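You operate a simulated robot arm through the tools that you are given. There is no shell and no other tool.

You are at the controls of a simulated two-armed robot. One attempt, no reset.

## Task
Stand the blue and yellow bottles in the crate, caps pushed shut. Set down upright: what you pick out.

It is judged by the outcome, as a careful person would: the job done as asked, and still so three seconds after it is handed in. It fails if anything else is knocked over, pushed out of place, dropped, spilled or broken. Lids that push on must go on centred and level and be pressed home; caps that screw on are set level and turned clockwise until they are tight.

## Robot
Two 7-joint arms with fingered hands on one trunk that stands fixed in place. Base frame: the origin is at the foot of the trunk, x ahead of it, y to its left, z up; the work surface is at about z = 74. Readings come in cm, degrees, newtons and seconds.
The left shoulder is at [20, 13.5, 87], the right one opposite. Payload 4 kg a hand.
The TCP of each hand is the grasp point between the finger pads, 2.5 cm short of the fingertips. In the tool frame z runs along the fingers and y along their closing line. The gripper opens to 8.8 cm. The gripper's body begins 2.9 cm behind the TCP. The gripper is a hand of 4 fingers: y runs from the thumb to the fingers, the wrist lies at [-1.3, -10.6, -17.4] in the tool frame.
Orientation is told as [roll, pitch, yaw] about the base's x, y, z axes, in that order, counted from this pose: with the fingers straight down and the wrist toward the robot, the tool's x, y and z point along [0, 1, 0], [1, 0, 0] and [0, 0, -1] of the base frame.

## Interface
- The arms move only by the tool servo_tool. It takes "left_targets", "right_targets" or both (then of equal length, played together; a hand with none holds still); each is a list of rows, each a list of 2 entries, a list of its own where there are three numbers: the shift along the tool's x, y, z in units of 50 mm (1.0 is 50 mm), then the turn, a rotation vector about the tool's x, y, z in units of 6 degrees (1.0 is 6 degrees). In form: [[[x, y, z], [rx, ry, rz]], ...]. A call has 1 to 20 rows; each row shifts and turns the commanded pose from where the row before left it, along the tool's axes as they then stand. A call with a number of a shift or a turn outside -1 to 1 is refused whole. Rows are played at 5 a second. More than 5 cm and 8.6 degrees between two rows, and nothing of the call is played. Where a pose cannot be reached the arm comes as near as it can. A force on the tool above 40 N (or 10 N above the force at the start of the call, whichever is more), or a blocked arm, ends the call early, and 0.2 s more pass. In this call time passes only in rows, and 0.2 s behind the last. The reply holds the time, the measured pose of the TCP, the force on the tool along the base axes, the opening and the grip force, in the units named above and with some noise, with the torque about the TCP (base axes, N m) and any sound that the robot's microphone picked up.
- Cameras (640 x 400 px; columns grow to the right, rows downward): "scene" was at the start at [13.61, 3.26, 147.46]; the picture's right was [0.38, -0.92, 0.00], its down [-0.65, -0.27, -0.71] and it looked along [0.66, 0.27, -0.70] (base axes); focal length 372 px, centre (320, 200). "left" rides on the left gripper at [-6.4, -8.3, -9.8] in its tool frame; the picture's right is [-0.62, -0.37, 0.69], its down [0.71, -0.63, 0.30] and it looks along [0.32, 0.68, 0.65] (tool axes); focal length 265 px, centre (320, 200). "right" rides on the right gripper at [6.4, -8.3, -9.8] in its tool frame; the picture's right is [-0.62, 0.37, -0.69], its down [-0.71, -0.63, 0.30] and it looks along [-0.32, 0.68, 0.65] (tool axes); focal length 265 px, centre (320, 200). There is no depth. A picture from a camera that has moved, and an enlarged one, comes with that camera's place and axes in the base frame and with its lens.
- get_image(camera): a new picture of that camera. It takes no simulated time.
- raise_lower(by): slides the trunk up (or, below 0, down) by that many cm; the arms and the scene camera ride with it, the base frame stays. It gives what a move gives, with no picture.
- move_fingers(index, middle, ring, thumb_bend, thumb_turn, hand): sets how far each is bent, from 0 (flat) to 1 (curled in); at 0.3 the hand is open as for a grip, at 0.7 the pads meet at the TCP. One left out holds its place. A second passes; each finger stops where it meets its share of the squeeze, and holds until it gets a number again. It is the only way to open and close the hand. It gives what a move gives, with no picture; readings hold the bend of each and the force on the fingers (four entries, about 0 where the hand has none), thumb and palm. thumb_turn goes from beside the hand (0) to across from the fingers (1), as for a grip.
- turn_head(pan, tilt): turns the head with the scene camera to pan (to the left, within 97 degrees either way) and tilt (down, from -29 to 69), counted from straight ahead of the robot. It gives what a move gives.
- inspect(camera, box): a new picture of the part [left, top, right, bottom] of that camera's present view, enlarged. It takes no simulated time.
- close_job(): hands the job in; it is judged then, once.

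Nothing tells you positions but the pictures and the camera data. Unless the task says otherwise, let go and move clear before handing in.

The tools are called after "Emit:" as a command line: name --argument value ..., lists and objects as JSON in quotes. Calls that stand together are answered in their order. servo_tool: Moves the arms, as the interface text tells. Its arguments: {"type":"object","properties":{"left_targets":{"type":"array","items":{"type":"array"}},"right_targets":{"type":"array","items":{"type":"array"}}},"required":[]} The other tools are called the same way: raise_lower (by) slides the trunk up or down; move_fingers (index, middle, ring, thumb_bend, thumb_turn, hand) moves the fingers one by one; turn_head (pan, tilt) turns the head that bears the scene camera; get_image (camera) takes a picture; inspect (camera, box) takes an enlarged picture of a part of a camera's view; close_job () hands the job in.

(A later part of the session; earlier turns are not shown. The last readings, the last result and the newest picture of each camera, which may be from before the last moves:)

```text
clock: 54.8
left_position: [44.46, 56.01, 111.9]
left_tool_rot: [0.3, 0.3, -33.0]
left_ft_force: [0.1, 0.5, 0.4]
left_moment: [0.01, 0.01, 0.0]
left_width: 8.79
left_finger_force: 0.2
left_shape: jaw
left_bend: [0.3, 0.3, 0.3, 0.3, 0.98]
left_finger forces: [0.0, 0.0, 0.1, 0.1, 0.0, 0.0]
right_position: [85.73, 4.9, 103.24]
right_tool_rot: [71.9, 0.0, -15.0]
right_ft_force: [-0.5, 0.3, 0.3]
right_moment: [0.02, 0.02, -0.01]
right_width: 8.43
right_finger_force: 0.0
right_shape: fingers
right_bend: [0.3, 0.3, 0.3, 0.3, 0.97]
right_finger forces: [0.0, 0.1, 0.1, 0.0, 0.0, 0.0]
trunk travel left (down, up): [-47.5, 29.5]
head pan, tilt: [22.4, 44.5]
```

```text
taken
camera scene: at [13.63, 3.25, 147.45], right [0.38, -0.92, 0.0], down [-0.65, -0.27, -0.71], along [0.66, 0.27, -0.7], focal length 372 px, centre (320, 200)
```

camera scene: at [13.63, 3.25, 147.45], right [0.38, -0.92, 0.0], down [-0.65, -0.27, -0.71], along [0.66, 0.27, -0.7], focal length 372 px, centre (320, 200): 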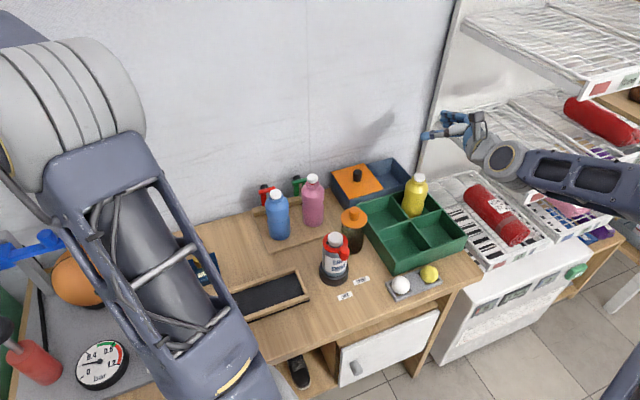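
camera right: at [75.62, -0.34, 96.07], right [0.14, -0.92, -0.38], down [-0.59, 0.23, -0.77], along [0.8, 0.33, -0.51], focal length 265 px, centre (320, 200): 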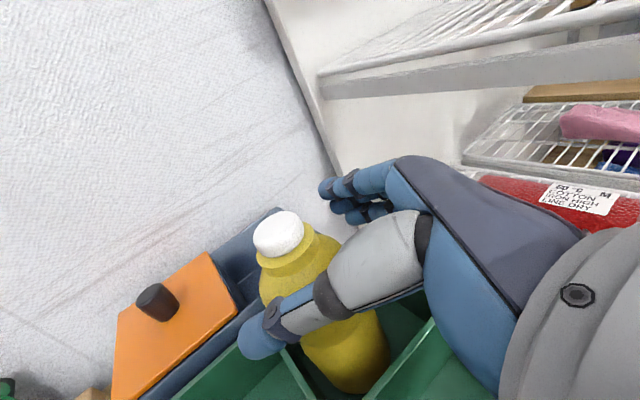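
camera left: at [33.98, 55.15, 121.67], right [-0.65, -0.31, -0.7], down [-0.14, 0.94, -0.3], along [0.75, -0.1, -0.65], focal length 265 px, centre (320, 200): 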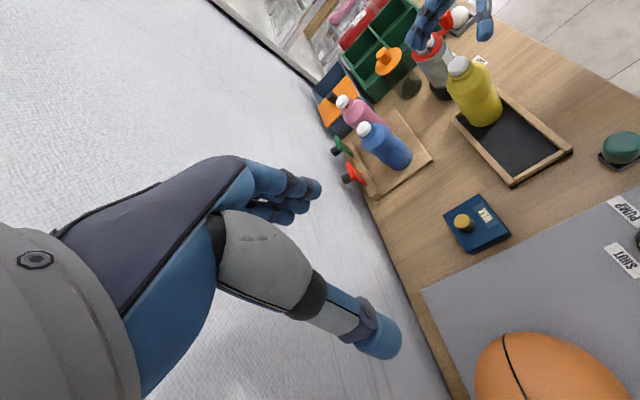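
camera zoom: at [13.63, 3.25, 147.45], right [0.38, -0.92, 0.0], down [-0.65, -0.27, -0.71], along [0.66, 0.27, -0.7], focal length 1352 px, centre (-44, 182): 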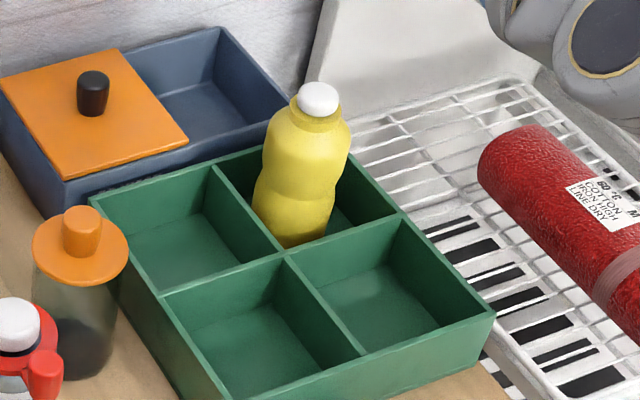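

The yellow bottle stands upright in the far compartment with its cap shut, and nothing else has moved. I retract the right arm back and to the right, out of the left arm's way.

Emit:
servo_tool --right_targets '[[[-0.138, -0.38, -0.785], [0, 0, 0]], [[-0.138, -0.38, -0.785], [0, 0, 0]], [[-0.138, -0.38, -0.785], [0, 0, 0]], [[-0.138, -0.38, -0.785], [0, 0, 0]], [[-0.138, -0.38, -0.785], [0, 0, 0]], [[-0.138, -0.38, -0.785], [0, 0, 0]], [[-0.138, -0.38, -0.785], [0, 0, 0]], [[-0.138, -0.38, -0.785], [0, 0, 0]], [[-0.138, -0.38, -0.785], [0, 0, 0]]]'

Emit:
get_image --camera "scene"

Emit:
get_image --camera "left"

```text
clock: 56.8
left_position: [44.41, 56.11, 111.85]
left_tool_rot: [0.3, 0.2, -33.0]
left_ft_force: [1.4, -0.8, 0.1]
left_moment: [-0.01, -0.04, 0.03]
left_width: 8.75
left_finger_force: 0.1
left_shape: jaw
left_bend: [0.3, 0.3, 0.3, 0.3, 0.98]
left_finger forces: [0.0, 0.0, 0.1, 0.0, 0.0, 0.0]
right_position: [60.0, -25.33, 108.43]
right_tool_rot: [72.0, -0.1, -15.0]
right_ft_force: [0.2, 0.7, -0.3]
right_moment: [0.0, 0.03, 0.04]
right_width: 8.45
right_finger_force: 0.1
right_shape: fingers
right_bend: [0.3, 0.3, 0.3, 0.3, 0.97]
right_finger forces: [0.1, 0.0, 0.0, 0.1, 0.0, 0.0]
trunk travel left (down, up): [-47.5, 29.5]
head pan, tilt: [22.4, 44.5]
```

```text
taken
camera scene: at [13.64, 3.27, 147.46], right [0.38, -0.92, 0.0], down [-0.65, -0.27, -0.71], along [0.66, 0.27, -0.7], focal length 372 px, centre (320, 200)
```

scene: 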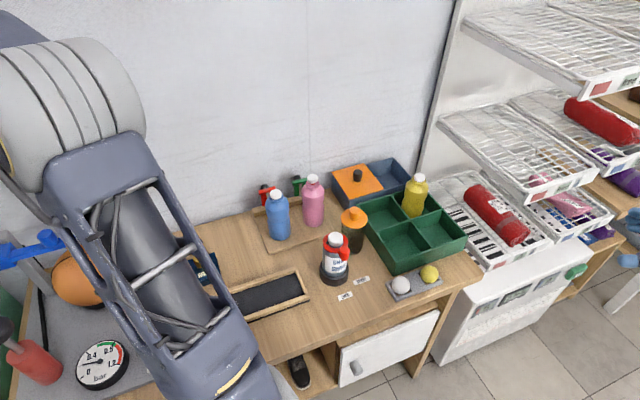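

```text
taken
camera left: at [33.98, 55.18, 121.65], right [-0.65, -0.31, -0.7], down [-0.14, 0.94, -0.3], along [0.75, -0.1, -0.65], focal length 265 px, centre (320, 200)
```

left: 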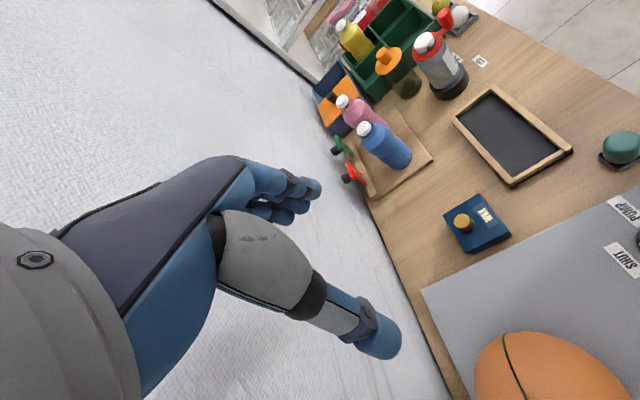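

Now the blue bottle with the left hand: I move it at height to the left of the blue bottle and turn it so the fingers will come along the wall side.

Emit:
servo_tool --left_targets '[[[-0.137, 0.9, 0], [0, 0, 0]], [[-0.137, 0.9, 0], [0, 0, 0]], [[-0.137, 0.9, 0], [0, 0, 0]], [[-0.137, 0.9, 0], [0, 0, 0]], [[0, 0, 0], [0, 0, -1]], [[0, 0, 0], [0, 0, -1]], [[0, 0, 0], [0, 0, -1]], [[0, 0, 0], [0, 0, -1]], [[0, 0, 0], [0, 0, -1]], [[0, 0, 0], [0, 0, -1]], [[0, 0, 0], [0, 0, -1]], [[0, 0, 0], [0, 0, -1]], [[0, 0, 0], [0, 0, -1]], [[0, 0, 0], [0, 0, -1]], [[0, 0, 0], [0, 0, -1]], [[0, 0, 0], [0, 0, -1]], [[0, 0, 0], [0, 0, -1]]]'

Emit:
get_image --camera "scene"

Emit:
get_image --camera "left"

```text
clock: 60.4
left_position: [58.0, 43.92, 111.85]
left_tool_rot: [0.2, -0.4, 44.9]
left_ft_force: [0.2, -0.3, -0.4]
left_moment: [-0.01, -0.02, 0.01]
left_width: 8.78
left_finger_force: 0.0
left_shape: jaw
left_bend: [0.3, 0.3, 0.3, 0.3, 0.98]
left_finger forces: [0.1, 0.0, 0.1, 0.0, 0.1, 0.1]
right_position: [60.08, -25.23, 108.44]
right_tool_rot: [72.0, 0.0, -15.1]
right_ft_force: [0.3, -0.5, 0.3]
right_moment: [0.02, 0.01, -0.02]
right_width: 8.48
right_finger_force: 0.0
right_shape: fingers
right_bend: [0.3, 0.3, 0.3, 0.3, 0.97]
right_finger forces: [0.0, 0.0, 0.0, 0.0, 0.1, 0.0]
trunk travel left (down, up): [-47.5, 29.5]
head pan, tilt: [22.4, 44.5]
```

```text
taken
camera scene: at [13.61, 3.26, 147.46], right [0.38, -0.92, 0.0], down [-0.65, -0.27, -0.71], along [0.66, 0.27, -0.7], focal length 372 px, centre (320, 200)
```

scene: 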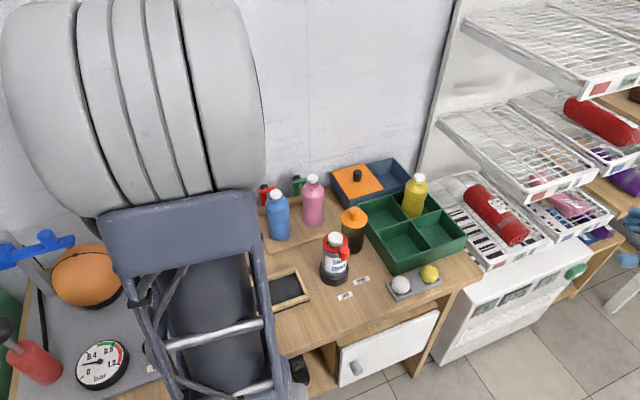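

```text
taken
camera left: at [56.73, 33.41, 121.64], right [0.18, -0.69, -0.7], down [-0.95, 0.06, -0.3], along [0.25, 0.72, -0.65], focal length 265 px, centre (320, 200)
```

left: 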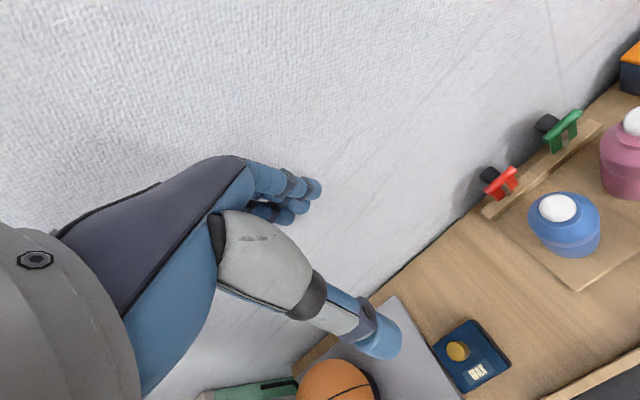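

The blue cap is at about (66.4, 35.9) and the red hook stays some 8 cm behind it. I now tilt the left hand so its fingers point along the wall.

Emit:
servo_tool --left_targets '[[[0, 0, 0], [0, -1, 0]], [[0, 0, 0], [0, -1, 0]], [[0, 0, 0], [0, -1, 0]], [[0, 0, 0], [0, -1, 0]], [[0, 0, 0], [0, -1, 0]], [[0, 0, 0], [0, -1, 0]], [[0, 0, 0], [0, -1, 0]], [[0, 0, 0], [0, -1, 0]], [[0, 0, 0], [0, -1, 0]], [[0, 0, 0], [0, -1, 0]], [[0, 0, 0], [0, -1, 0]], [[0, 0, 0], [0, -1, 0]]]'

Emit:
get_image --camera "scene"

Emit:
get_image --camera "left"

```text
clock: 63.0
left_position: [57.96, 43.84, 111.85]
left_tool_rot: [-71.9, -0.4, 45.0]
left_ft_force: [-0.2, 0.1, -0.1]
left_moment: [0.01, 0.0, 0.02]
left_width: 8.76
left_finger_force: 0.1
left_shape: jaw
left_bend: [0.3, 0.3, 0.3, 0.3, 0.98]
left_finger forces: [0.0, 0.0, 0.1, 0.0, 0.0, 0.0]
right_position: [59.96, -25.28, 108.29]
right_tool_rot: [72.0, 0.0, -15.0]
right_ft_force: [-0.3, -0.3, 0.3]
right_moment: [-0.02, 0.0, 0.01]
right_width: 8.45
right_finger_force: 0.0
right_shape: fingers
right_bend: [0.3, 0.3, 0.3, 0.3, 0.97]
right_finger forces: [0.1, 0.0, 0.0, 0.1, 0.0, 0.1]
trunk travel left (down, up): [-47.5, 29.5]
head pan, tilt: [22.4, 44.5]
```

```text
taken
camera scene: at [13.61, 3.24, 147.46], right [0.38, -0.92, 0.0], down [-0.65, -0.27, -0.71], along [0.66, 0.27, -0.7], focal length 372 px, centre (320, 200)
```

scene: 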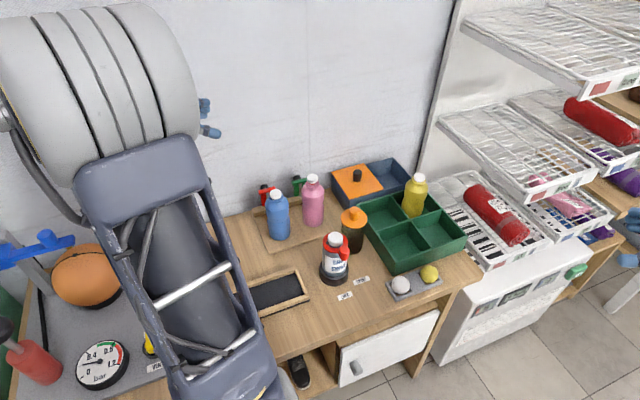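

```text
taken
camera left: at [46.9, 43.17, 121.02], right [0.34, -0.86, 0.37], down [-0.39, -0.49, -0.78], along [0.85, 0.12, -0.51], focal length 265 px, centre (320, 200)
```

left: 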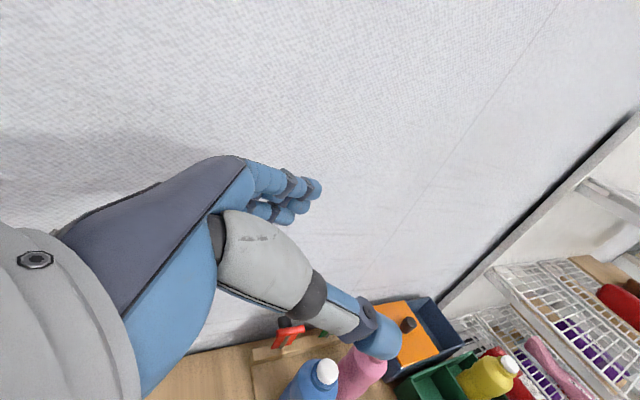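

The left hand is horizontal at height. I bring it over the blue bottle, still above the cap.

Emit:
servo_tool --left_targets '[[[0.439, 0.024, 0.572], [0, 0, 0]], [[0.439, 0.024, 0.572], [0, 0, 0]], [[0.439, 0.024, 0.572], [0, 0, 0]], [[0.439, 0.024, 0.572], [0, 0, 0]], [[0.439, 0.024, 0.572], [0, 0, 0]]]'

Emit:
inspect --camera "scene" --box '[230, 130, 350, 250]'

Emit:
get_image --camera "left"

```text
clock: 64.2
left_position: [65.73, 37.24, 96.92]
left_tool_rot: [-71.8, -0.4, 44.9]
left_ft_force: [-0.4, -0.1, -0.8]
left_moment: [0.04, 0.04, 0.02]
left_width: 8.77
left_finger_force: 0.0
left_shape: jaw
left_bend: [0.3, 0.3, 0.3, 0.3, 0.98]
left_finger forces: [0.1, 0.1, 0.1, 0.0, 0.0, 0.0]
right_position: [59.99, -25.25, 108.32]
right_tool_rot: [71.9, 0.0, -15.0]
right_ft_force: [0.1, 0.7, 0.2]
right_moment: [0.01, 0.02, -0.02]
right_width: 8.44
right_finger_force: 0.0
right_shape: fingers
right_bend: [0.3, 0.3, 0.3, 0.3, 0.97]
right_finger forces: [0.0, 0.0, 0.0, 0.0, 0.1, 0.0]
trunk travel left (down, up): [-47.5, 29.5]
head pan, tilt: [22.4, 44.5]
```

```text
3.33 times, centred on (290, 190) of scene
camera zoom: at [13.59, 3.25, 147.47], right [0.38, -0.92, 0.0], down [-0.65, -0.27, -0.71], along [0.66, 0.27, -0.7], focal length 1239 px, centre (420, 233)
```

zoom: 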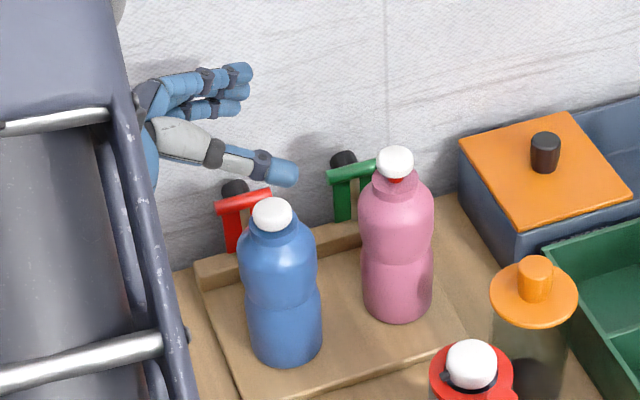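

```text
taken
camera left: at [54.71, 36.48, 106.04], right [0.34, -0.86, 0.37], down [-0.4, -0.49, -0.78], along [0.85, 0.12, -0.51], focal length 265 px, centre (320, 200)
```

left: 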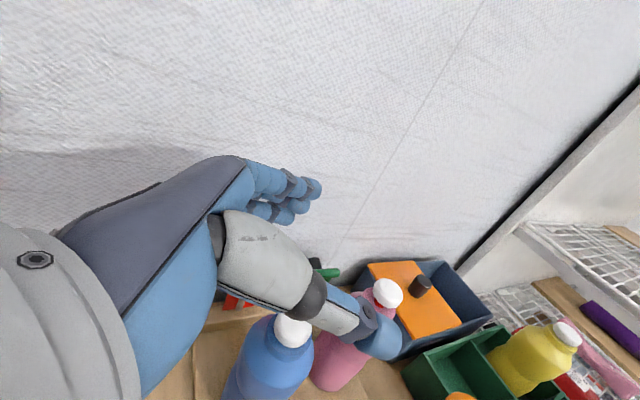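

Everything lines up: thumb in front and fingers on the wall side, right above the blue cap. I descend halfway and check against the bottle, hook and pink neighbour.

Emit:
servo_tool --left_targets '[[[0.228, -0.04, 0.074], [0, 0, 0]], [[0.228, 0, 0.074], [0, 0, 0]], [[0.228, 0, 0.074], [0, 0, 0]], [[0.228, 0, 0.074], [0, 0, 0]], [[0.228, 0, 0.074], [0, 0, 0]]]'

Emit:
inspect --camera "scene" --box '[230, 140, 340, 250]'

Emit:
inspect --camera "left" --box '[160, 140, 440, 400]'

```text
clock: 65.4
left_position: [65.66, 36.99, 91.2]
left_tool_rot: [-71.7, -0.3, 45.1]
left_ft_force: [0.1, -0.7, 0.2]
left_moment: [-0.01, -0.01, -0.05]
left_width: 8.79
left_finger_force: 0.0
left_shape: jaw
left_bend: [0.3, 0.3, 0.3, 0.3, 0.98]
left_finger forces: [0.0, 0.1, 0.0, 0.0, 0.0, 0.0]
right_position: [59.93, -25.4, 108.34]
right_tool_rot: [72.0, 0.0, -15.0]
right_ft_force: [0.4, 0.2, 0.3]
right_moment: [-0.01, 0.0, -0.05]
right_width: 8.45
right_finger_force: 0.0
right_shape: fingers
right_bend: [0.3, 0.3, 0.3, 0.3, 0.97]
right_finger forces: [0.0, 0.1, 0.0, 0.0, 0.0, 0.0]
trunk travel left (down, up): [-47.5, 29.5]
head pan, tilt: [22.4, 44.5]
```

```text
3.64 times, centred on (285, 195) of scene
camera zoom: at [13.61, 3.25, 147.46], right [0.38, -0.92, 0.0], down [-0.65, -0.27, -0.71], along [0.66, 0.27, -0.7], focal length 1352 px, centre (447, 218)
```

zoom: 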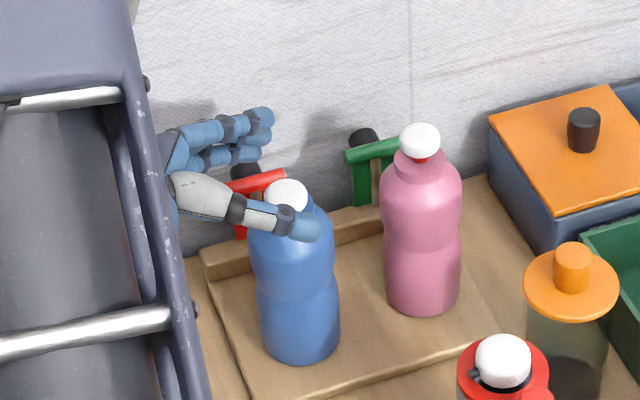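

```text
1.54 times, centred on (300, 270) of left
camera zoom: at [54.55, 36.3, 100.23], right [0.34, -0.86, 0.37], down [-0.4, -0.49, -0.78], along [0.85, 0.12, -0.51], focal length 408 px, centre (351, 92)
```

zoom: 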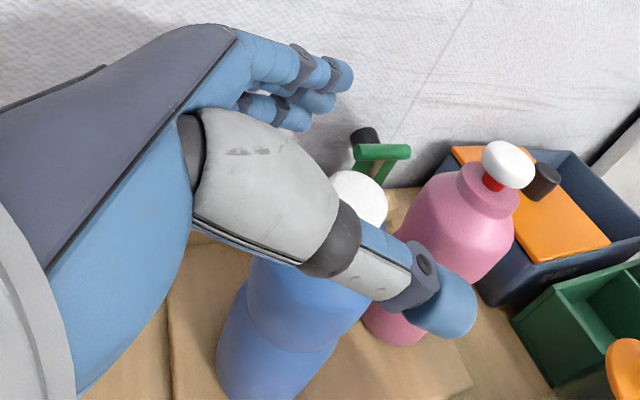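

The bottle is well centred, but the open fingers would pass within about a centimetre of the wall hook. I narrow the finger side a little and shift toward me before going further down.

Emit:
move_fingers --hand "left" --index 0.38 --middle 0.38 --ring 0.38

Emit:
servo_tool --left_targets '[[[0.1, -0.05, 0.032], [0, 0, 0]], [[0.19, 0, 0.062], [0, 0, 0]], [[0.19, 0, 0.062], [0, 0, 0]]]'

Emit:
inspect --camera "scene" --box '[230, 140, 340, 250]'

Emit:
inspect --camera "left" --box '[160, 140, 440, 400]'

```text
clock: 66.4
left_position: [65.68, 37.04, 91.03]
left_tool_rot: [-71.7, -0.4, 45.0]
left_ft_force: [0.0, 0.5, -0.3]
left_moment: [0.0, -0.03, 0.0]
left_width: 7.63
left_finger_force: 0.0
left_shape: fingers
left_bend: [0.38, 0.38, 0.38, 0.3, 0.98]
left_finger forces: [0.1, 0.0, 0.0, 0.0, 0.1, 0.0]
right_position: [59.94, -25.27, 108.4]
right_tool_rot: [72.0, 0.0, -14.9]
right_ft_force: [0.1, -0.4, 0.5]
right_moment: [0.01, 0.02, 0.0]
right_width: 8.46
right_finger_force: 0.0
right_shape: fingers
right_bend: [0.3, 0.3, 0.3, 0.3, 0.97]
right_finger forces: [0.0, 0.0, 0.0, 0.0, 0.0, 0.1]
trunk travel left (down, up): [-47.5, 29.5]
head pan, tilt: [22.4, 44.5]
```

```text
clock: 67.2
left_position: [65.37, 37.0, 88.55]
left_tool_rot: [-71.8, -0.3, 45.0]
left_ft_force: [0.0, -0.1, 0.2]
left_moment: [0.01, 0.02, 0.03]
left_width: 7.64
left_finger_force: 0.1
left_shape: fingers
left_bend: [0.38, 0.38, 0.38, 0.3, 0.98]
left_finger forces: [0.0, 0.0, 0.0, 0.0, 0.0, 0.1]
right_position: [60.08, -25.18, 108.33]
right_tool_rot: [72.0, 0.1, -15.0]
right_ft_force: [0.2, -0.4, -1.3]
right_moment: [0.01, 0.01, 0.0]
right_width: 8.45
right_finger_force: 0.1
right_shape: fingers
right_bend: [0.3, 0.3, 0.3, 0.3, 0.97]
right_finger forces: [0.0, 0.1, 0.0, 0.1, 0.0, 0.1]
trunk travel left (down, up): [-47.5, 29.5]
head pan, tilt: [22.4, 44.5]
```

```text
3.64 times, centred on (285, 195) of scene
camera zoom: at [13.61, 3.25, 147.46], right [0.38, -0.92, 0.0], down [-0.65, -0.27, -0.71], along [0.66, 0.27, -0.7], focal length 1352 px, centre (447, 218)
```

zoom: 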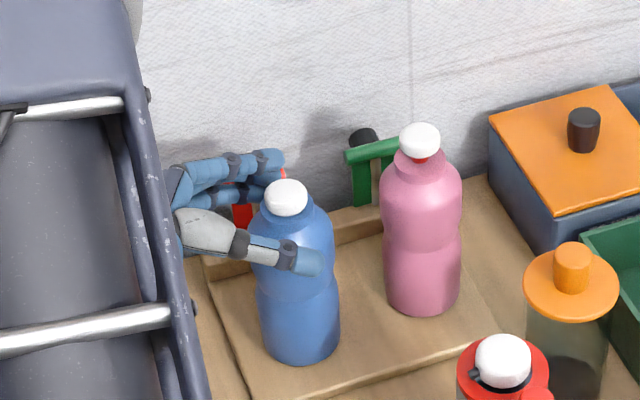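

```text
1.54 times, centred on (300, 270) of left
camera zoom: at [54.2, 36.2, 97.64], right [0.34, -0.86, 0.37], down [-0.4, -0.49, -0.78], along [0.85, 0.12, -0.51], focal length 408 px, centre (351, 92)
```

zoom: 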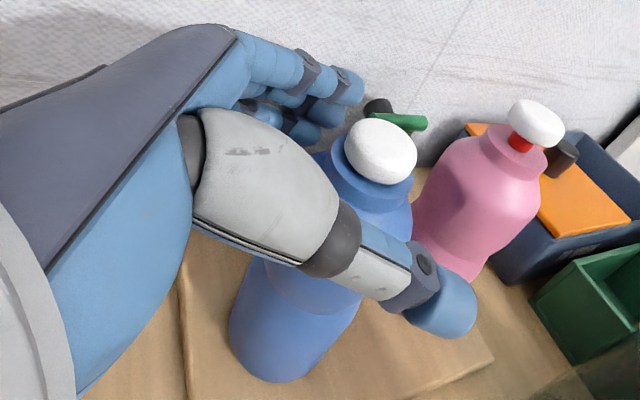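

The bottle passes cleanly between thumb and fingers, and the fingers stay in front of the hook. I continue down to grip height.

Emit:
servo_tool --left_targets '[[[0.16, 0, 0.052], [0, 0, 0]], [[0.16, 0, 0.052], [0, 0, 0]], [[0.16, 0, 0.052], [0, 0, 0]], [[0.16, 0, 0.052], [0, 0, 0]], [[0.16, 0, 0.052], [0, 0, 0]]]'

Emit:
inspect --camera "scene" --box '[230, 140, 340, 250]'

Emit:
inspect --camera "left" --box '[160, 140, 440, 400]'

```text
clock: 68.4
left_position: [65.27, 36.79, 84.22]
left_tool_rot: [-71.9, -0.4, 45.1]
left_ft_force: [-0.5, -0.4, 0.3]
left_moment: [0.0, 0.01, -0.02]
left_width: 7.64
left_finger_force: 0.0
left_shape: fingers
left_bend: [0.38, 0.38, 0.38, 0.3, 0.98]
left_finger forces: [0.0, 0.0, 0.1, 0.1, 0.1, 0.0]
right_position: [60.06, -25.29, 108.35]
right_tool_rot: [72.0, 0.0, -15.0]
right_ft_force: [-0.2, -0.9, 1.0]
right_moment: [0.0, -0.01, 0.01]
right_width: 8.47
right_finger_force: 0.1
right_shape: fingers
right_bend: [0.3, 0.3, 0.3, 0.3, 0.97]
right_finger forces: [0.0, 0.0, 0.0, 0.0, 0.1, 0.0]
trunk travel left (down, up): [-47.5, 29.5]
head pan, tilt: [22.4, 44.5]
```

```text
3.64 times, centred on (285, 195) of scene
camera zoom: at [13.61, 3.25, 147.46], right [0.38, -0.92, 0.0], down [-0.65, -0.27, -0.71], along [0.66, 0.27, -0.7], focal length 1352 px, centre (447, 218)
```

zoom: 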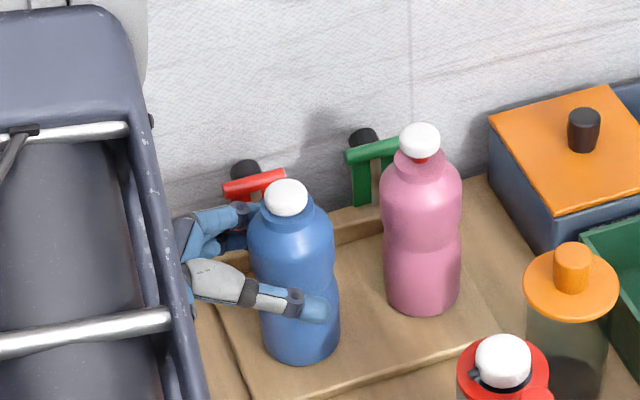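

```text
1.54 times, centred on (300, 270) of left
camera zoom: at [54.15, 36.06, 93.42], right [0.34, -0.86, 0.37], down [-0.4, -0.49, -0.78], along [0.85, 0.12, -0.51], focal length 408 px, centre (351, 92)
```

zoom: 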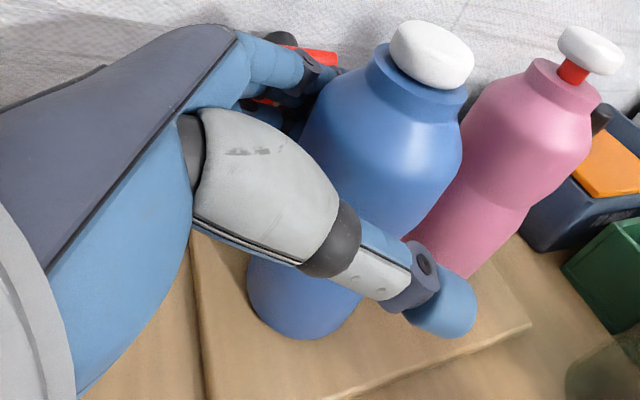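

The hand is around the blue bottle with no contact anywhere. I bring the thumb in a bit first and then close everything together.

Emit:
move_fingers --hand "left" --thumb_bend 0.39

Emit:
move_fingers --hand "left" --index 0.6 --middle 0.6 --ring 0.6 --thumb_bend 0.6

Emit:
inspect --camera "scene" --box '[230, 140, 340, 250]'

Emit:
inspect --camera "left" --box '[160, 140, 440, 400]'

```text
clock: 69.4
left_position: [65.29, 36.79, 84.3]
left_tool_rot: [-71.8, -0.2, 45.1]
left_ft_force: [-0.5, 0.7, -0.4]
left_moment: [-0.04, -0.05, -0.01]
left_width: 6.73
left_finger_force: 0.1
left_shape: fingers
left_bend: [0.38, 0.38, 0.38, 0.39, 0.98]
left_finger forces: [0.0, 0.1, 0.0, 0.0, 0.1, 0.0]
right_position: [60.05, -25.29, 108.3]
right_tool_rot: [72.0, -0.1, -15.0]
right_ft_force: [-0.9, -0.5, -0.2]
right_moment: [-0.01, -0.01, 0.02]
right_width: 8.47
right_finger_force: 0.2
right_shape: fingers
right_bend: [0.3, 0.3, 0.3, 0.3, 0.97]
right_finger forces: [0.1, 0.0, 0.1, 0.0, 0.0, 0.1]
trunk travel left (down, up): [-47.5, 29.5]
head pan, tilt: [22.4, 44.5]
```

```text
clock: 70.4
left_position: [65.23, 36.74, 84.35]
left_tool_rot: [-71.8, -0.4, 45.0]
left_ft_force: [0.4, 0.3, 0.0]
left_moment: [0.15, -0.14, 0.04]
left_width: 4.81
left_finger_force: 14.8
left_shape: fingers
left_bend: [0.52, 0.53, 0.53, 0.47, 0.97]
left_finger forces: [5.6, 5.2, 4.8, 0.1, 14.4, 0.0]
right_position: [59.91, -25.22, 108.38]
right_tool_rot: [72.0, 0.0, -14.9]
right_ft_force: [0.0, -0.4, 0.0]
right_moment: [0.02, 0.01, 0.02]
right_width: 8.45
right_finger_force: 0.0
right_shape: fingers
right_bend: [0.3, 0.3, 0.3, 0.3, 0.97]
right_finger forces: [0.1, 0.1, 0.1, 0.0, 0.1, 0.1]
trunk travel left (down, up): [-47.5, 29.5]
head pan, tilt: [22.4, 44.5]
```

```text
3.64 times, centred on (285, 195) of scene
camera zoom: at [13.62, 3.25, 147.46], right [0.38, -0.92, 0.0], down [-0.65, -0.27, -0.71], along [0.66, 0.27, -0.7], focal length 1352 px, centre (447, 218)
```

zoom: 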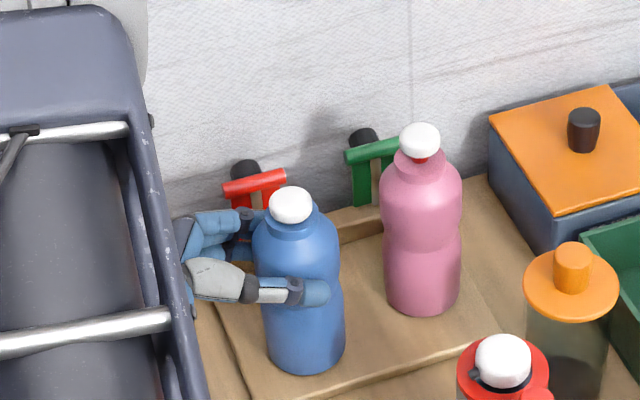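

```text
1.54 times, centred on (300, 270) of left
camera zoom: at [54.15, 36.06, 93.42], right [0.34, -0.86, 0.37], down [-0.4, -0.49, -0.78], along [0.85, 0.12, -0.51], focal length 408 px, centre (351, 92)
```

zoom: 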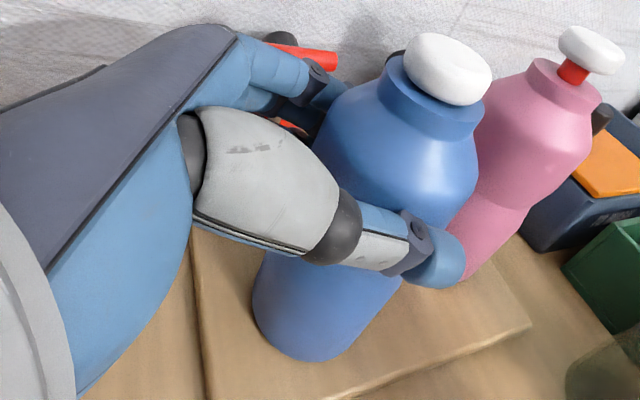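

The blue bottle is gripped with about 15 N, clear of hook and pink bottle. I lift it straight up a little and check.

Emit:
servo_tool --left_targets '[[[-0.095, 0, -0.031], [0, 0, 0]], [[-0.19, 0, -0.062], [0, 0, 0]], [[-0.285, 0, -0.093], [0, 0, 0]], [[-0.285, 0, -0.093], [0, 0, 0]]]'

Emit:
inspect --camera "scene" --box '[230, 140, 340, 250]'

Emit:
get_image --camera "left"

```text
clock: 71.4
left_position: [65.28, 36.97, 88.82]
left_tool_rot: [-71.8, -0.4, 45.0]
left_ft_force: [-0.1, 0.8, -4.2]
left_moment: [0.11, 0.05, -0.01]
left_width: 4.84
left_finger_force: 13.7
left_shape: fingers
left_bend: [0.52, 0.54, 0.54, 0.47, 0.96]
left_finger forces: [5.8, 4.7, 3.9, 0.0, 14.3, 0.1]
right_position: [60.04, -25.28, 108.36]
right_tool_rot: [72.0, 0.0, -15.0]
right_ft_force: [0.6, -0.4, 1.1]
right_moment: [0.01, -0.03, 0.03]
right_width: 8.45
right_finger_force: 0.1
right_shape: fingers
right_bend: [0.3, 0.3, 0.3, 0.3, 0.97]
right_finger forces: [0.0, 0.0, 0.0, 0.0, 0.0, 0.0]
trunk travel left (down, up): [-47.5, 29.5]
head pan, tilt: [22.4, 44.5]
```

```text
3.64 times, centred on (285, 195) of scene
camera zoom: at [13.63, 3.26, 147.46], right [0.38, -0.92, 0.0], down [-0.65, -0.27, -0.71], along [0.66, 0.27, -0.7], focal length 1352 px, centre (447, 218)
```

zoom: 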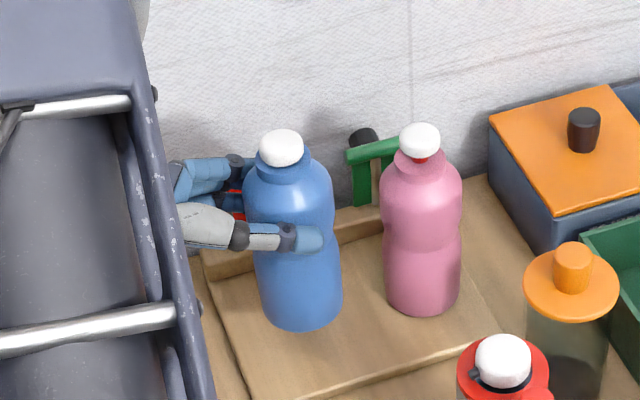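

```text
taken
camera left: at [54.25, 36.26, 97.93], right [0.34, -0.86, 0.37], down [-0.4, -0.49, -0.78], along [0.85, 0.12, -0.51], focal length 265 px, centre (320, 200)
```

left: 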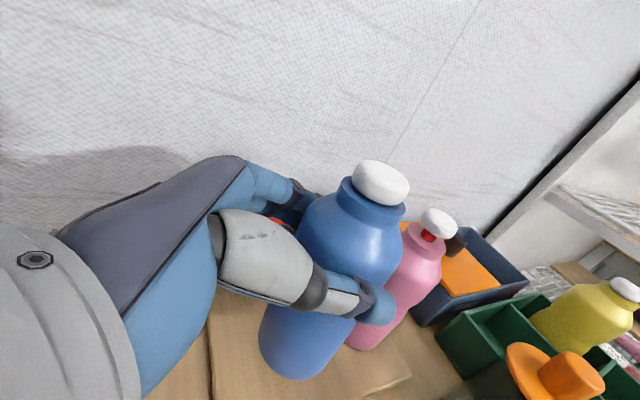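

The bottle comes up straight and clear. I raise it above everything on the desk.

Emit:
servo_tool --left_targets '[[[-0.6, 0, -0.195], [0, 0, 0]], [[-0.76, 0, -0.247], [0, 0, 0]], [[-0.76, 0, -0.247], [0, 0, 0]], [[-0.76, 0, -0.247], [0, 0, 0]], [[-0.3, 0, -0.0975], [0, 0, 0]]]'

Emit:
get_image --camera "scene"

Emit:
get_image --camera "left"

```text
clock: 72.6
left_position: [65.15, 36.98, 105.46]
left_tool_rot: [-71.8, -0.3, 44.9]
left_ft_force: [-0.6, 0.1, -4.7]
left_moment: [0.06, 0.01, -0.02]
left_width: 4.85
left_finger_force: 13.7
left_shape: fingers
left_bend: [0.52, 0.54, 0.54, 0.47, 0.96]
left_finger forces: [5.7, 4.6, 4.0, 0.0, 14.2, 0.0]
right_position: [59.91, -25.35, 108.37]
right_tool_rot: [72.0, 0.0, -15.1]
right_ft_force: [-0.2, -0.5, -0.5]
right_moment: [-0.01, 0.04, -0.03]
right_width: 8.44
right_finger_force: 0.0
right_shape: fingers
right_bend: [0.3, 0.3, 0.3, 0.3, 0.97]
right_finger forces: [0.0, 0.1, 0.0, 0.1, 0.1, 0.0]
trunk travel left (down, up): [-47.5, 29.5]
head pan, tilt: [22.4, 44.5]
```

```text
taken
camera scene: at [13.63, 3.27, 147.45], right [0.38, -0.92, 0.0], down [-0.65, -0.27, -0.71], along [0.66, 0.27, -0.7], focal length 372 px, centre (320, 200)
```

scene: 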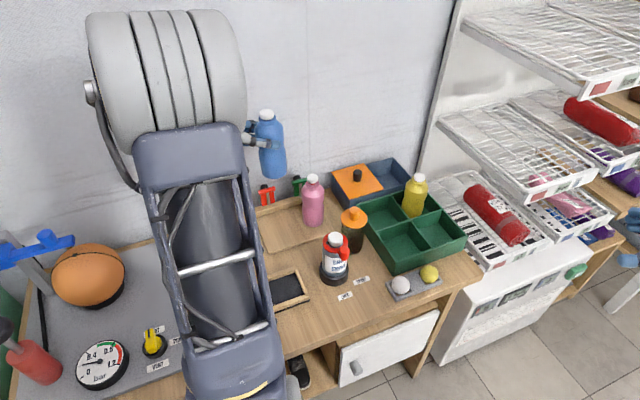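

```text
taken
camera left: at [54.12, 36.17, 114.65], right [0.34, -0.86, 0.37], down [-0.4, -0.49, -0.78], along [0.85, 0.12, -0.51], focal length 265 px, centre (320, 200)
```

left: 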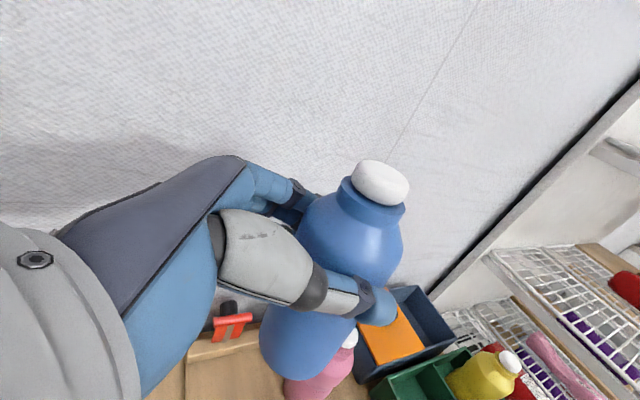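

The blue bottle is well clear and everything else is in place. I carry it at this height toward the near compartment of the crate.

Emit:
servo_tool --left_targets '[[[-0.203, -0.397, 0.577], [0, 0, 0]], [[-0.203, -0.397, 0.577], [0, 0, 0]], [[-0.203, -0.397, 0.577], [0, 0, 0]], [[-0.203, -0.397, 0.577], [0, 0, 0]], [[-0.203, -0.397, 0.577], [0, 0, 0]], [[-0.203, -0.397, 0.577], [0, 0, 0]], [[-0.203, -0.397, 0.577], [0, 0, 0]]]'

Emit:
get_image --camera "scene"

Emit:
get_image --camera "left"

```text
clock: 74.2
left_position: [70.49, 11.9, 105.61]
left_tool_rot: [-71.7, -0.2, 45.1]
left_ft_force: [0.0, 0.3, -4.9]
left_moment: [0.05, 0.03, -0.01]
left_width: 4.77
left_finger_force: 13.8
left_shape: fingers
left_bend: [0.52, 0.54, 0.54, 0.47, 0.96]
left_finger forces: [5.7, 4.5, 4.2, 0.1, 14.1, 0.0]
right_position: [60.01, -25.23, 108.4]
right_tool_rot: [72.0, 0.0, -15.0]
right_ft_force: [0.4, 0.4, -0.7]
right_moment: [-0.02, -0.01, 0.0]
right_width: 8.46
right_finger_force: 0.0
right_shape: fingers
right_bend: [0.3, 0.3, 0.3, 0.3, 0.97]
right_finger forces: [0.0, 0.1, 0.0, 0.0, 0.0, 0.0]
trunk travel left (down, up): [-47.5, 29.5]
head pan, tilt: [22.4, 44.5]
```

```text
taken
camera scene: at [13.62, 3.28, 147.46], right [0.38, -0.92, 0.0], down [-0.65, -0.27, -0.71], along [0.66, 0.27, -0.7], focal length 372 px, centre (320, 200)
```

scene: 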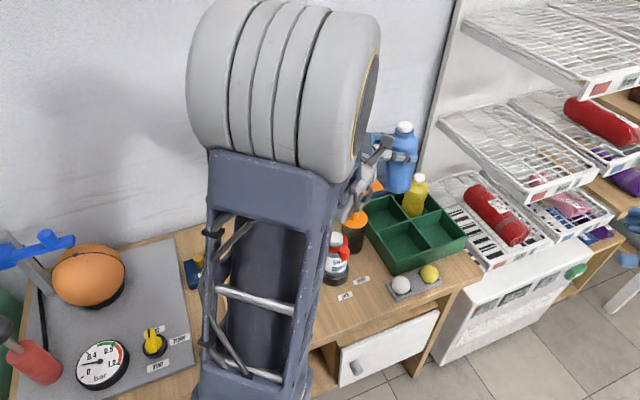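

```text
taken
camera left: at [59.49, 11.21, 114.89], right [0.34, -0.86, 0.37], down [-0.4, -0.49, -0.78], along [0.85, 0.12, -0.51], focal length 265 px, centre (320, 200)
```

left: 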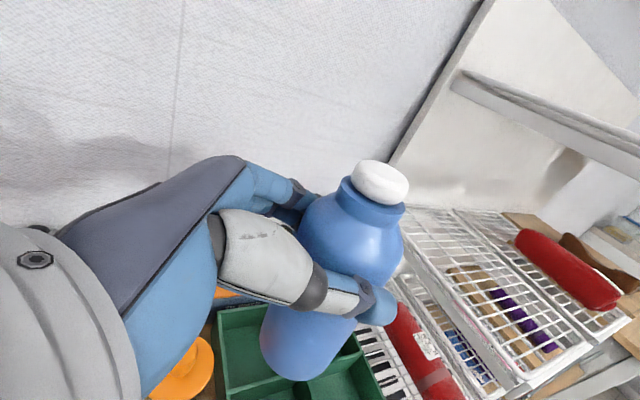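

The bottle is over the crate area, still upright. I turn the hand 35 degrees so that it approaches the near compartment from my side, away from jar and spray can.

Emit:
servo_tool --left_targets '[[[0, 0, 0], [-0.7925, 0, -0.2575]], [[0, 0, 0], [-0.7925, 0, -0.2575]], [[0, 0, 0], [-0.7925, 0, -0.2575]], [[0, 0, 0], [-0.7925, 0, -0.2575]], [[0, 0, 0], [-0.7925, 0, -0.2575]], [[0, 0, 0], [-0.7925, 0, -0.2575]], [[0, 0, 0], [-0.7925, 0, -0.2575]]]'

Emit:
get_image --camera "scene"

Emit:
get_image --camera "left"

```text
clock: 75.8
left_position: [70.6, 12.09, 105.39]
left_tool_rot: [-72.0, -0.4, 80.0]
left_ft_force: [-0.4, 0.5, -3.7]
left_moment: [0.03, 0.04, -0.02]
left_width: 4.76
left_finger_force: 14.1
left_shape: fingers
left_bend: [0.52, 0.55, 0.55, 0.47, 0.96]
left_finger forces: [5.8, 4.7, 4.0, 0.1, 13.9, 0.0]
left hand out of reach, approached as far as the arm can: row 1
right_position: [60.03, -25.3, 108.4]
right_tool_rot: [72.0, 0.0, -15.0]
right_ft_force: [-0.4, 0.4, 0.1]
right_moment: [-0.01, 0.02, -0.04]
right_width: 8.46
right_finger_force: 0.1
right_shape: fingers
right_bend: [0.3, 0.3, 0.3, 0.3, 0.97]
right_finger forces: [0.0, 0.0, 0.0, 0.0, 0.0, 0.0]
trunk travel left (down, up): [-47.5, 29.5]
head pan, tilt: [22.4, 44.5]
```

```text
taken
camera scene: at [13.62, 3.25, 147.46], right [0.38, -0.92, 0.0], down [-0.65, -0.27, -0.71], along [0.66, 0.27, -0.7], focal length 372 px, centre (320, 200)
```

scene: 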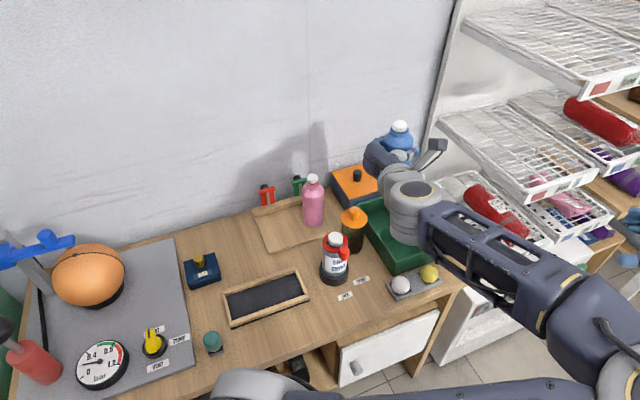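

```text
taken
camera left: at [61.96, 5.07, 114.5], right [0.77, -0.51, 0.37], down [-0.04, -0.63, -0.78], along [0.63, 0.59, -0.51], focal length 265 px, centre (320, 200)
```

left: 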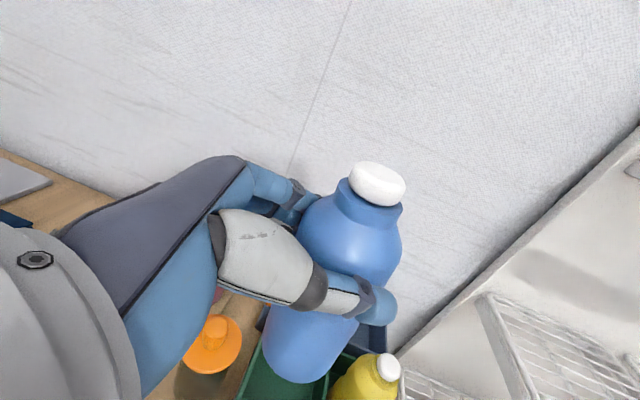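

The arm swung its elbow round, but the bottle stayed level and nothing was touched. I zoom in to measure where the bottle hangs relative to the crate.

Emit:
inspect --camera "scene" --box '[340, 100, 480, 280]'

Emit:
get_image --camera "right"

```text
2.22 times, centred on (410, 190) of scene
camera zoom: at [13.62, 3.25, 147.46], right [0.38, -0.92, 0.0], down [-0.65, -0.27, -0.71], along [0.66, 0.27, -0.7], focal length 826 px, centre (120, 222)
```

zoom: 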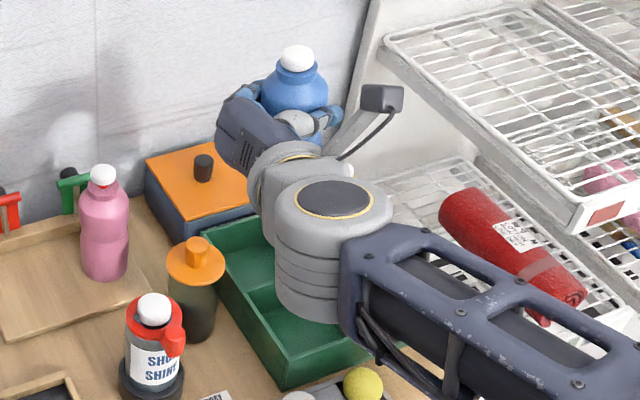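

```text
taken
camera right: at [49.97, -30.37, 117.61], right [0.14, -0.92, -0.38], down [-0.59, 0.23, -0.77], along [0.8, 0.33, -0.51], focal length 265 px, centre (320, 200)
```

right: 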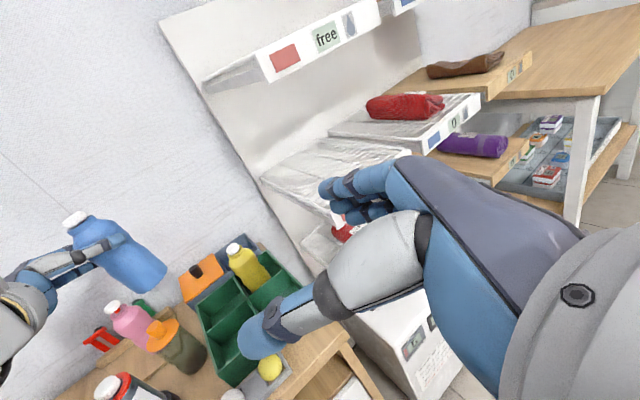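

The right camera now shows the blue bottle hanging vertical beside the crate. I move it over the near compartment.

Emit:
servo_tool --left_targets '[[[0.117, -0.25, 0.125], [0, 0, 0]], [[0.117, -0.25, 0.125], [0, 0, 0]], [[0.117, -0.25, 0.125], [0, 0, 0]], [[0.117, -0.25, 0.125], [0, 0, 0]]]'

Emit:
get_image --camera "scene"

Emit:
get_image --camera "right"

Emit:
get_image --camera "left"

```text
clock: 77.0
left_position: [71.48, 10.04, 104.3]
left_tool_rot: [-74.4, 5.9, 83.3]
left_ft_force: [0.8, 0.7, -2.5]
left_moment: [0.06, 0.05, -0.01]
left_width: 4.75
left_finger_force: 14.5
left_shape: fingers
left_bend: [0.52, 0.55, 0.54, 0.47, 0.96]
left_finger forces: [5.7, 4.8, 4.3, 0.0, 13.9, 0.0]
right_position: [60.03, -25.45, 108.38]
right_tool_rot: [72.1, 0.0, -15.2]
right_ft_force: [0.4, 0.4, -0.7]
right_moment: [-0.02, 0.02, -0.02]
right_width: 8.45
right_finger_force: 0.1
right_shape: fingers
right_bend: [0.3, 0.3, 0.3, 0.3, 0.97]
right_finger forces: [0.1, 0.1, 0.0, 0.0, 0.0, 0.0]
trunk travel left (down, up): [-47.5, 29.5]
head pan, tilt: [22.4, 44.5]
stopped in row 4 (left hand): the arm was blocked; the commanded pose is now the measured one
```

```text
taken
camera scene: at [13.63, 3.25, 147.46], right [0.38, -0.92, 0.0], down [-0.65, -0.27, -0.71], along [0.66, 0.27, -0.7], focal length 372 px, centre (320, 200)
```

scene: 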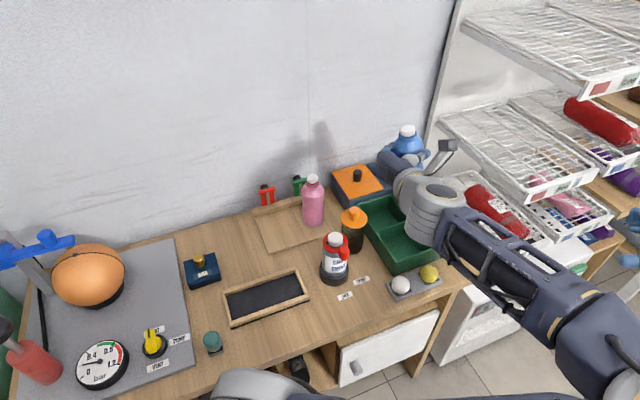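

```text
taken
camera right: at [49.92, -30.48, 117.6], right [0.13, -0.92, -0.38], down [-0.59, 0.23, -0.77], along [0.8, 0.33, -0.51], focal length 265 px, centre (320, 200)
```

right: 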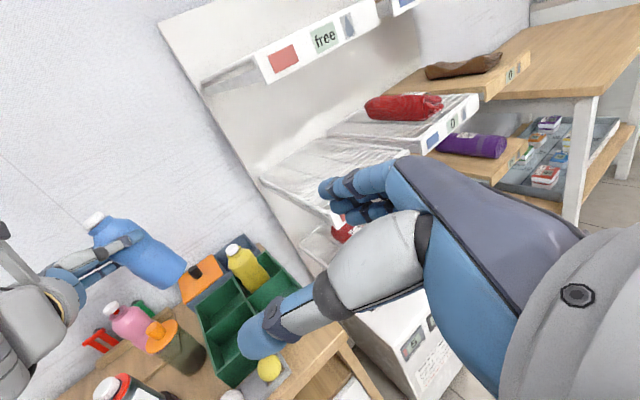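

```text
taken
camera left: at [63.1, 3.63, 113.87], right [0.79, -0.42, 0.44], down [0.02, -0.71, -0.7], along [0.61, 0.56, -0.56], focal length 265 px, centre (320, 200)
```

left: 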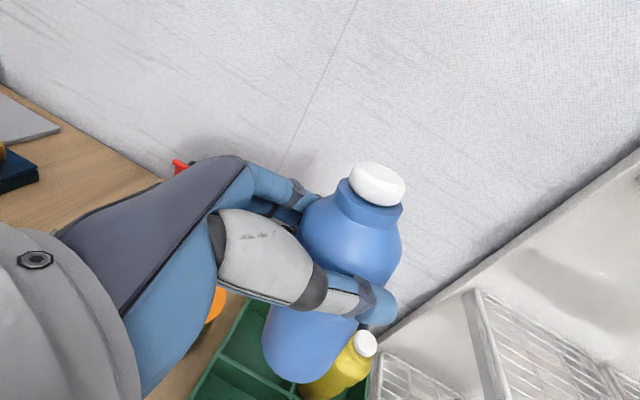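

The left elbow ran into the right arm, which stopped the move safely; the bottle tilted only about 6 degrees and its cap is shut. I move the right arm further out to the right to make room.

Emit:
servo_tool --right_targets '[[[-0.179, 0.155, -0.551], [0, 0, 0]], [[-0.179, 0.155, -0.551], [0, 0, 0]], [[-0.179, 0.155, -0.551], [0, 0, 0]], [[-0.179, 0.155, -0.551], [0, 0, 0]], [[-0.179, 0.155, -0.551], [0, 0, 0]]]'

Emit:
get_image --camera "right"

Emit:
get_image --camera "scene"

```text
clock: 78.2
left_position: [71.64, 10.03, 104.17]
left_tool_rot: [-74.2, 5.8, 83.3]
left_ft_force: [0.6, -0.2, -3.4]
left_moment: [0.06, 0.06, -0.04]
left_width: 4.76
left_finger_force: 14.6
left_shape: fingers
left_bend: [0.52, 0.55, 0.54, 0.47, 0.96]
left_finger forces: [5.8, 4.7, 4.2, 0.1, 13.8, 0.0]
right_position: [59.91, -40.38, 108.38]
right_tool_rot: [72.1, 0.0, -15.1]
right_ft_force: [0.9, -0.7, 0.3]
right_moment: [-0.01, -0.04, 0.0]
right_width: 8.46
right_finger_force: 0.0
right_shape: fingers
right_bend: [0.3, 0.3, 0.3, 0.3, 0.97]
right_finger forces: [0.0, 0.1, 0.0, 0.0, 0.1, 0.1]
trunk travel left (down, up): [-47.5, 29.5]
head pan, tilt: [22.4, 44.5]
```

```text
taken
camera right: at [49.82, -45.48, 117.63], right [0.13, -0.92, -0.38], down [-0.59, 0.23, -0.77], along [0.8, 0.33, -0.51], focal length 265 px, centre (320, 200)
```

right: 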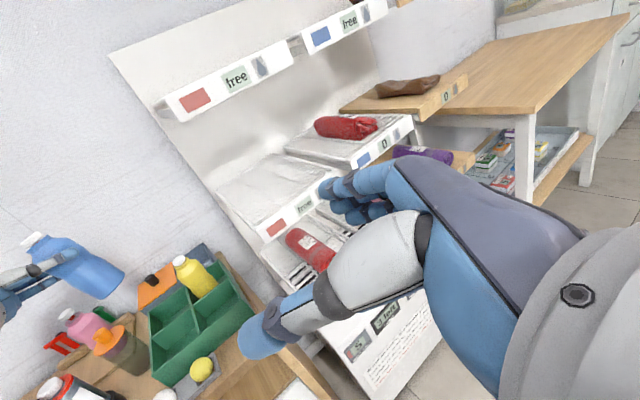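

```text
taken
camera scene: at [13.62, 3.26, 147.46], right [0.38, -0.92, 0.0], down [-0.65, -0.27, -0.71], along [0.66, 0.27, -0.7], focal length 372 px, centre (320, 200)
```

scene: 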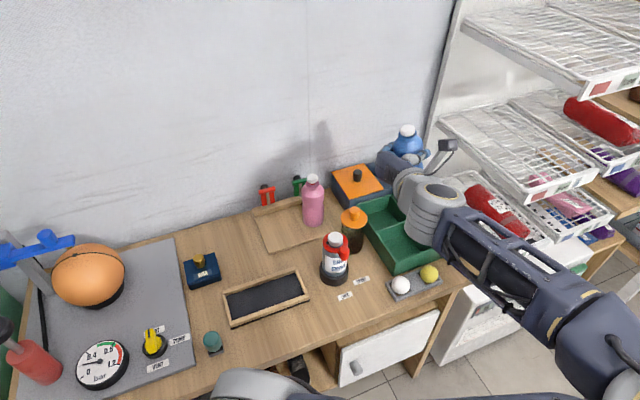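

The right arm is clear now. I restore the left hand's level orientation.

Emit:
servo_tool --left_targets '[[[0, 0, 0], [0.1325, 0.21, 0.5375]], [[0, 0, 0], [0.1325, 0.21, 0.5375]]]'

Emit:
get_image --camera "scene"

```text
clock: 78.8
left_position: [71.57, 9.63, 105.38]
left_tool_rot: [-73.9, 5.0, 79.1]
left_ft_force: [-0.3, 0.7, -4.3]
left_moment: [0.03, 0.06, 0.01]
left_width: 4.76
left_finger_force: 14.1
left_shape: fingers
left_bend: [0.52, 0.55, 0.54, 0.47, 0.96]
left_finger forces: [5.9, 4.8, 4.3, 0.0, 14.0, 0.1]
right_position: [59.78, -40.45, 108.41]
right_tool_rot: [72.0, 0.1, -15.2]
right_ft_force: [0.9, -0.4, 0.2]
right_moment: [-0.01, 0.0, -0.02]
right_width: 8.44
right_finger_force: 0.0
right_shape: fingers
right_bend: [0.3, 0.3, 0.3, 0.3, 0.97]
right_finger forces: [0.0, 0.0, 0.0, 0.1, 0.1, 0.0]
trunk travel left (down, up): [-47.5, 29.5]
head pan, tilt: [22.4, 44.5]
```

```text
taken
camera scene: at [13.62, 3.24, 147.46], right [0.38, -0.92, 0.0], down [-0.65, -0.27, -0.71], along [0.66, 0.27, -0.7], focal length 372 px, centre (320, 200)
```

scene: 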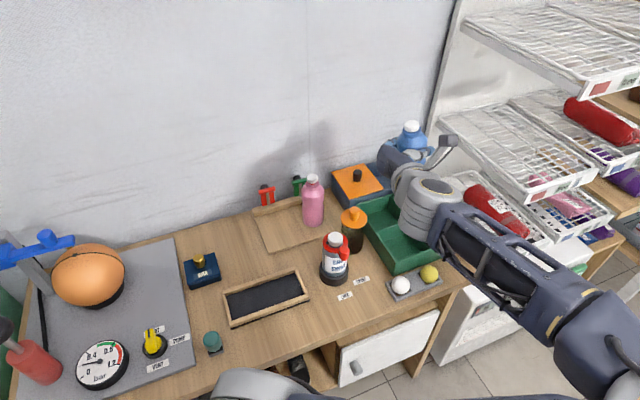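

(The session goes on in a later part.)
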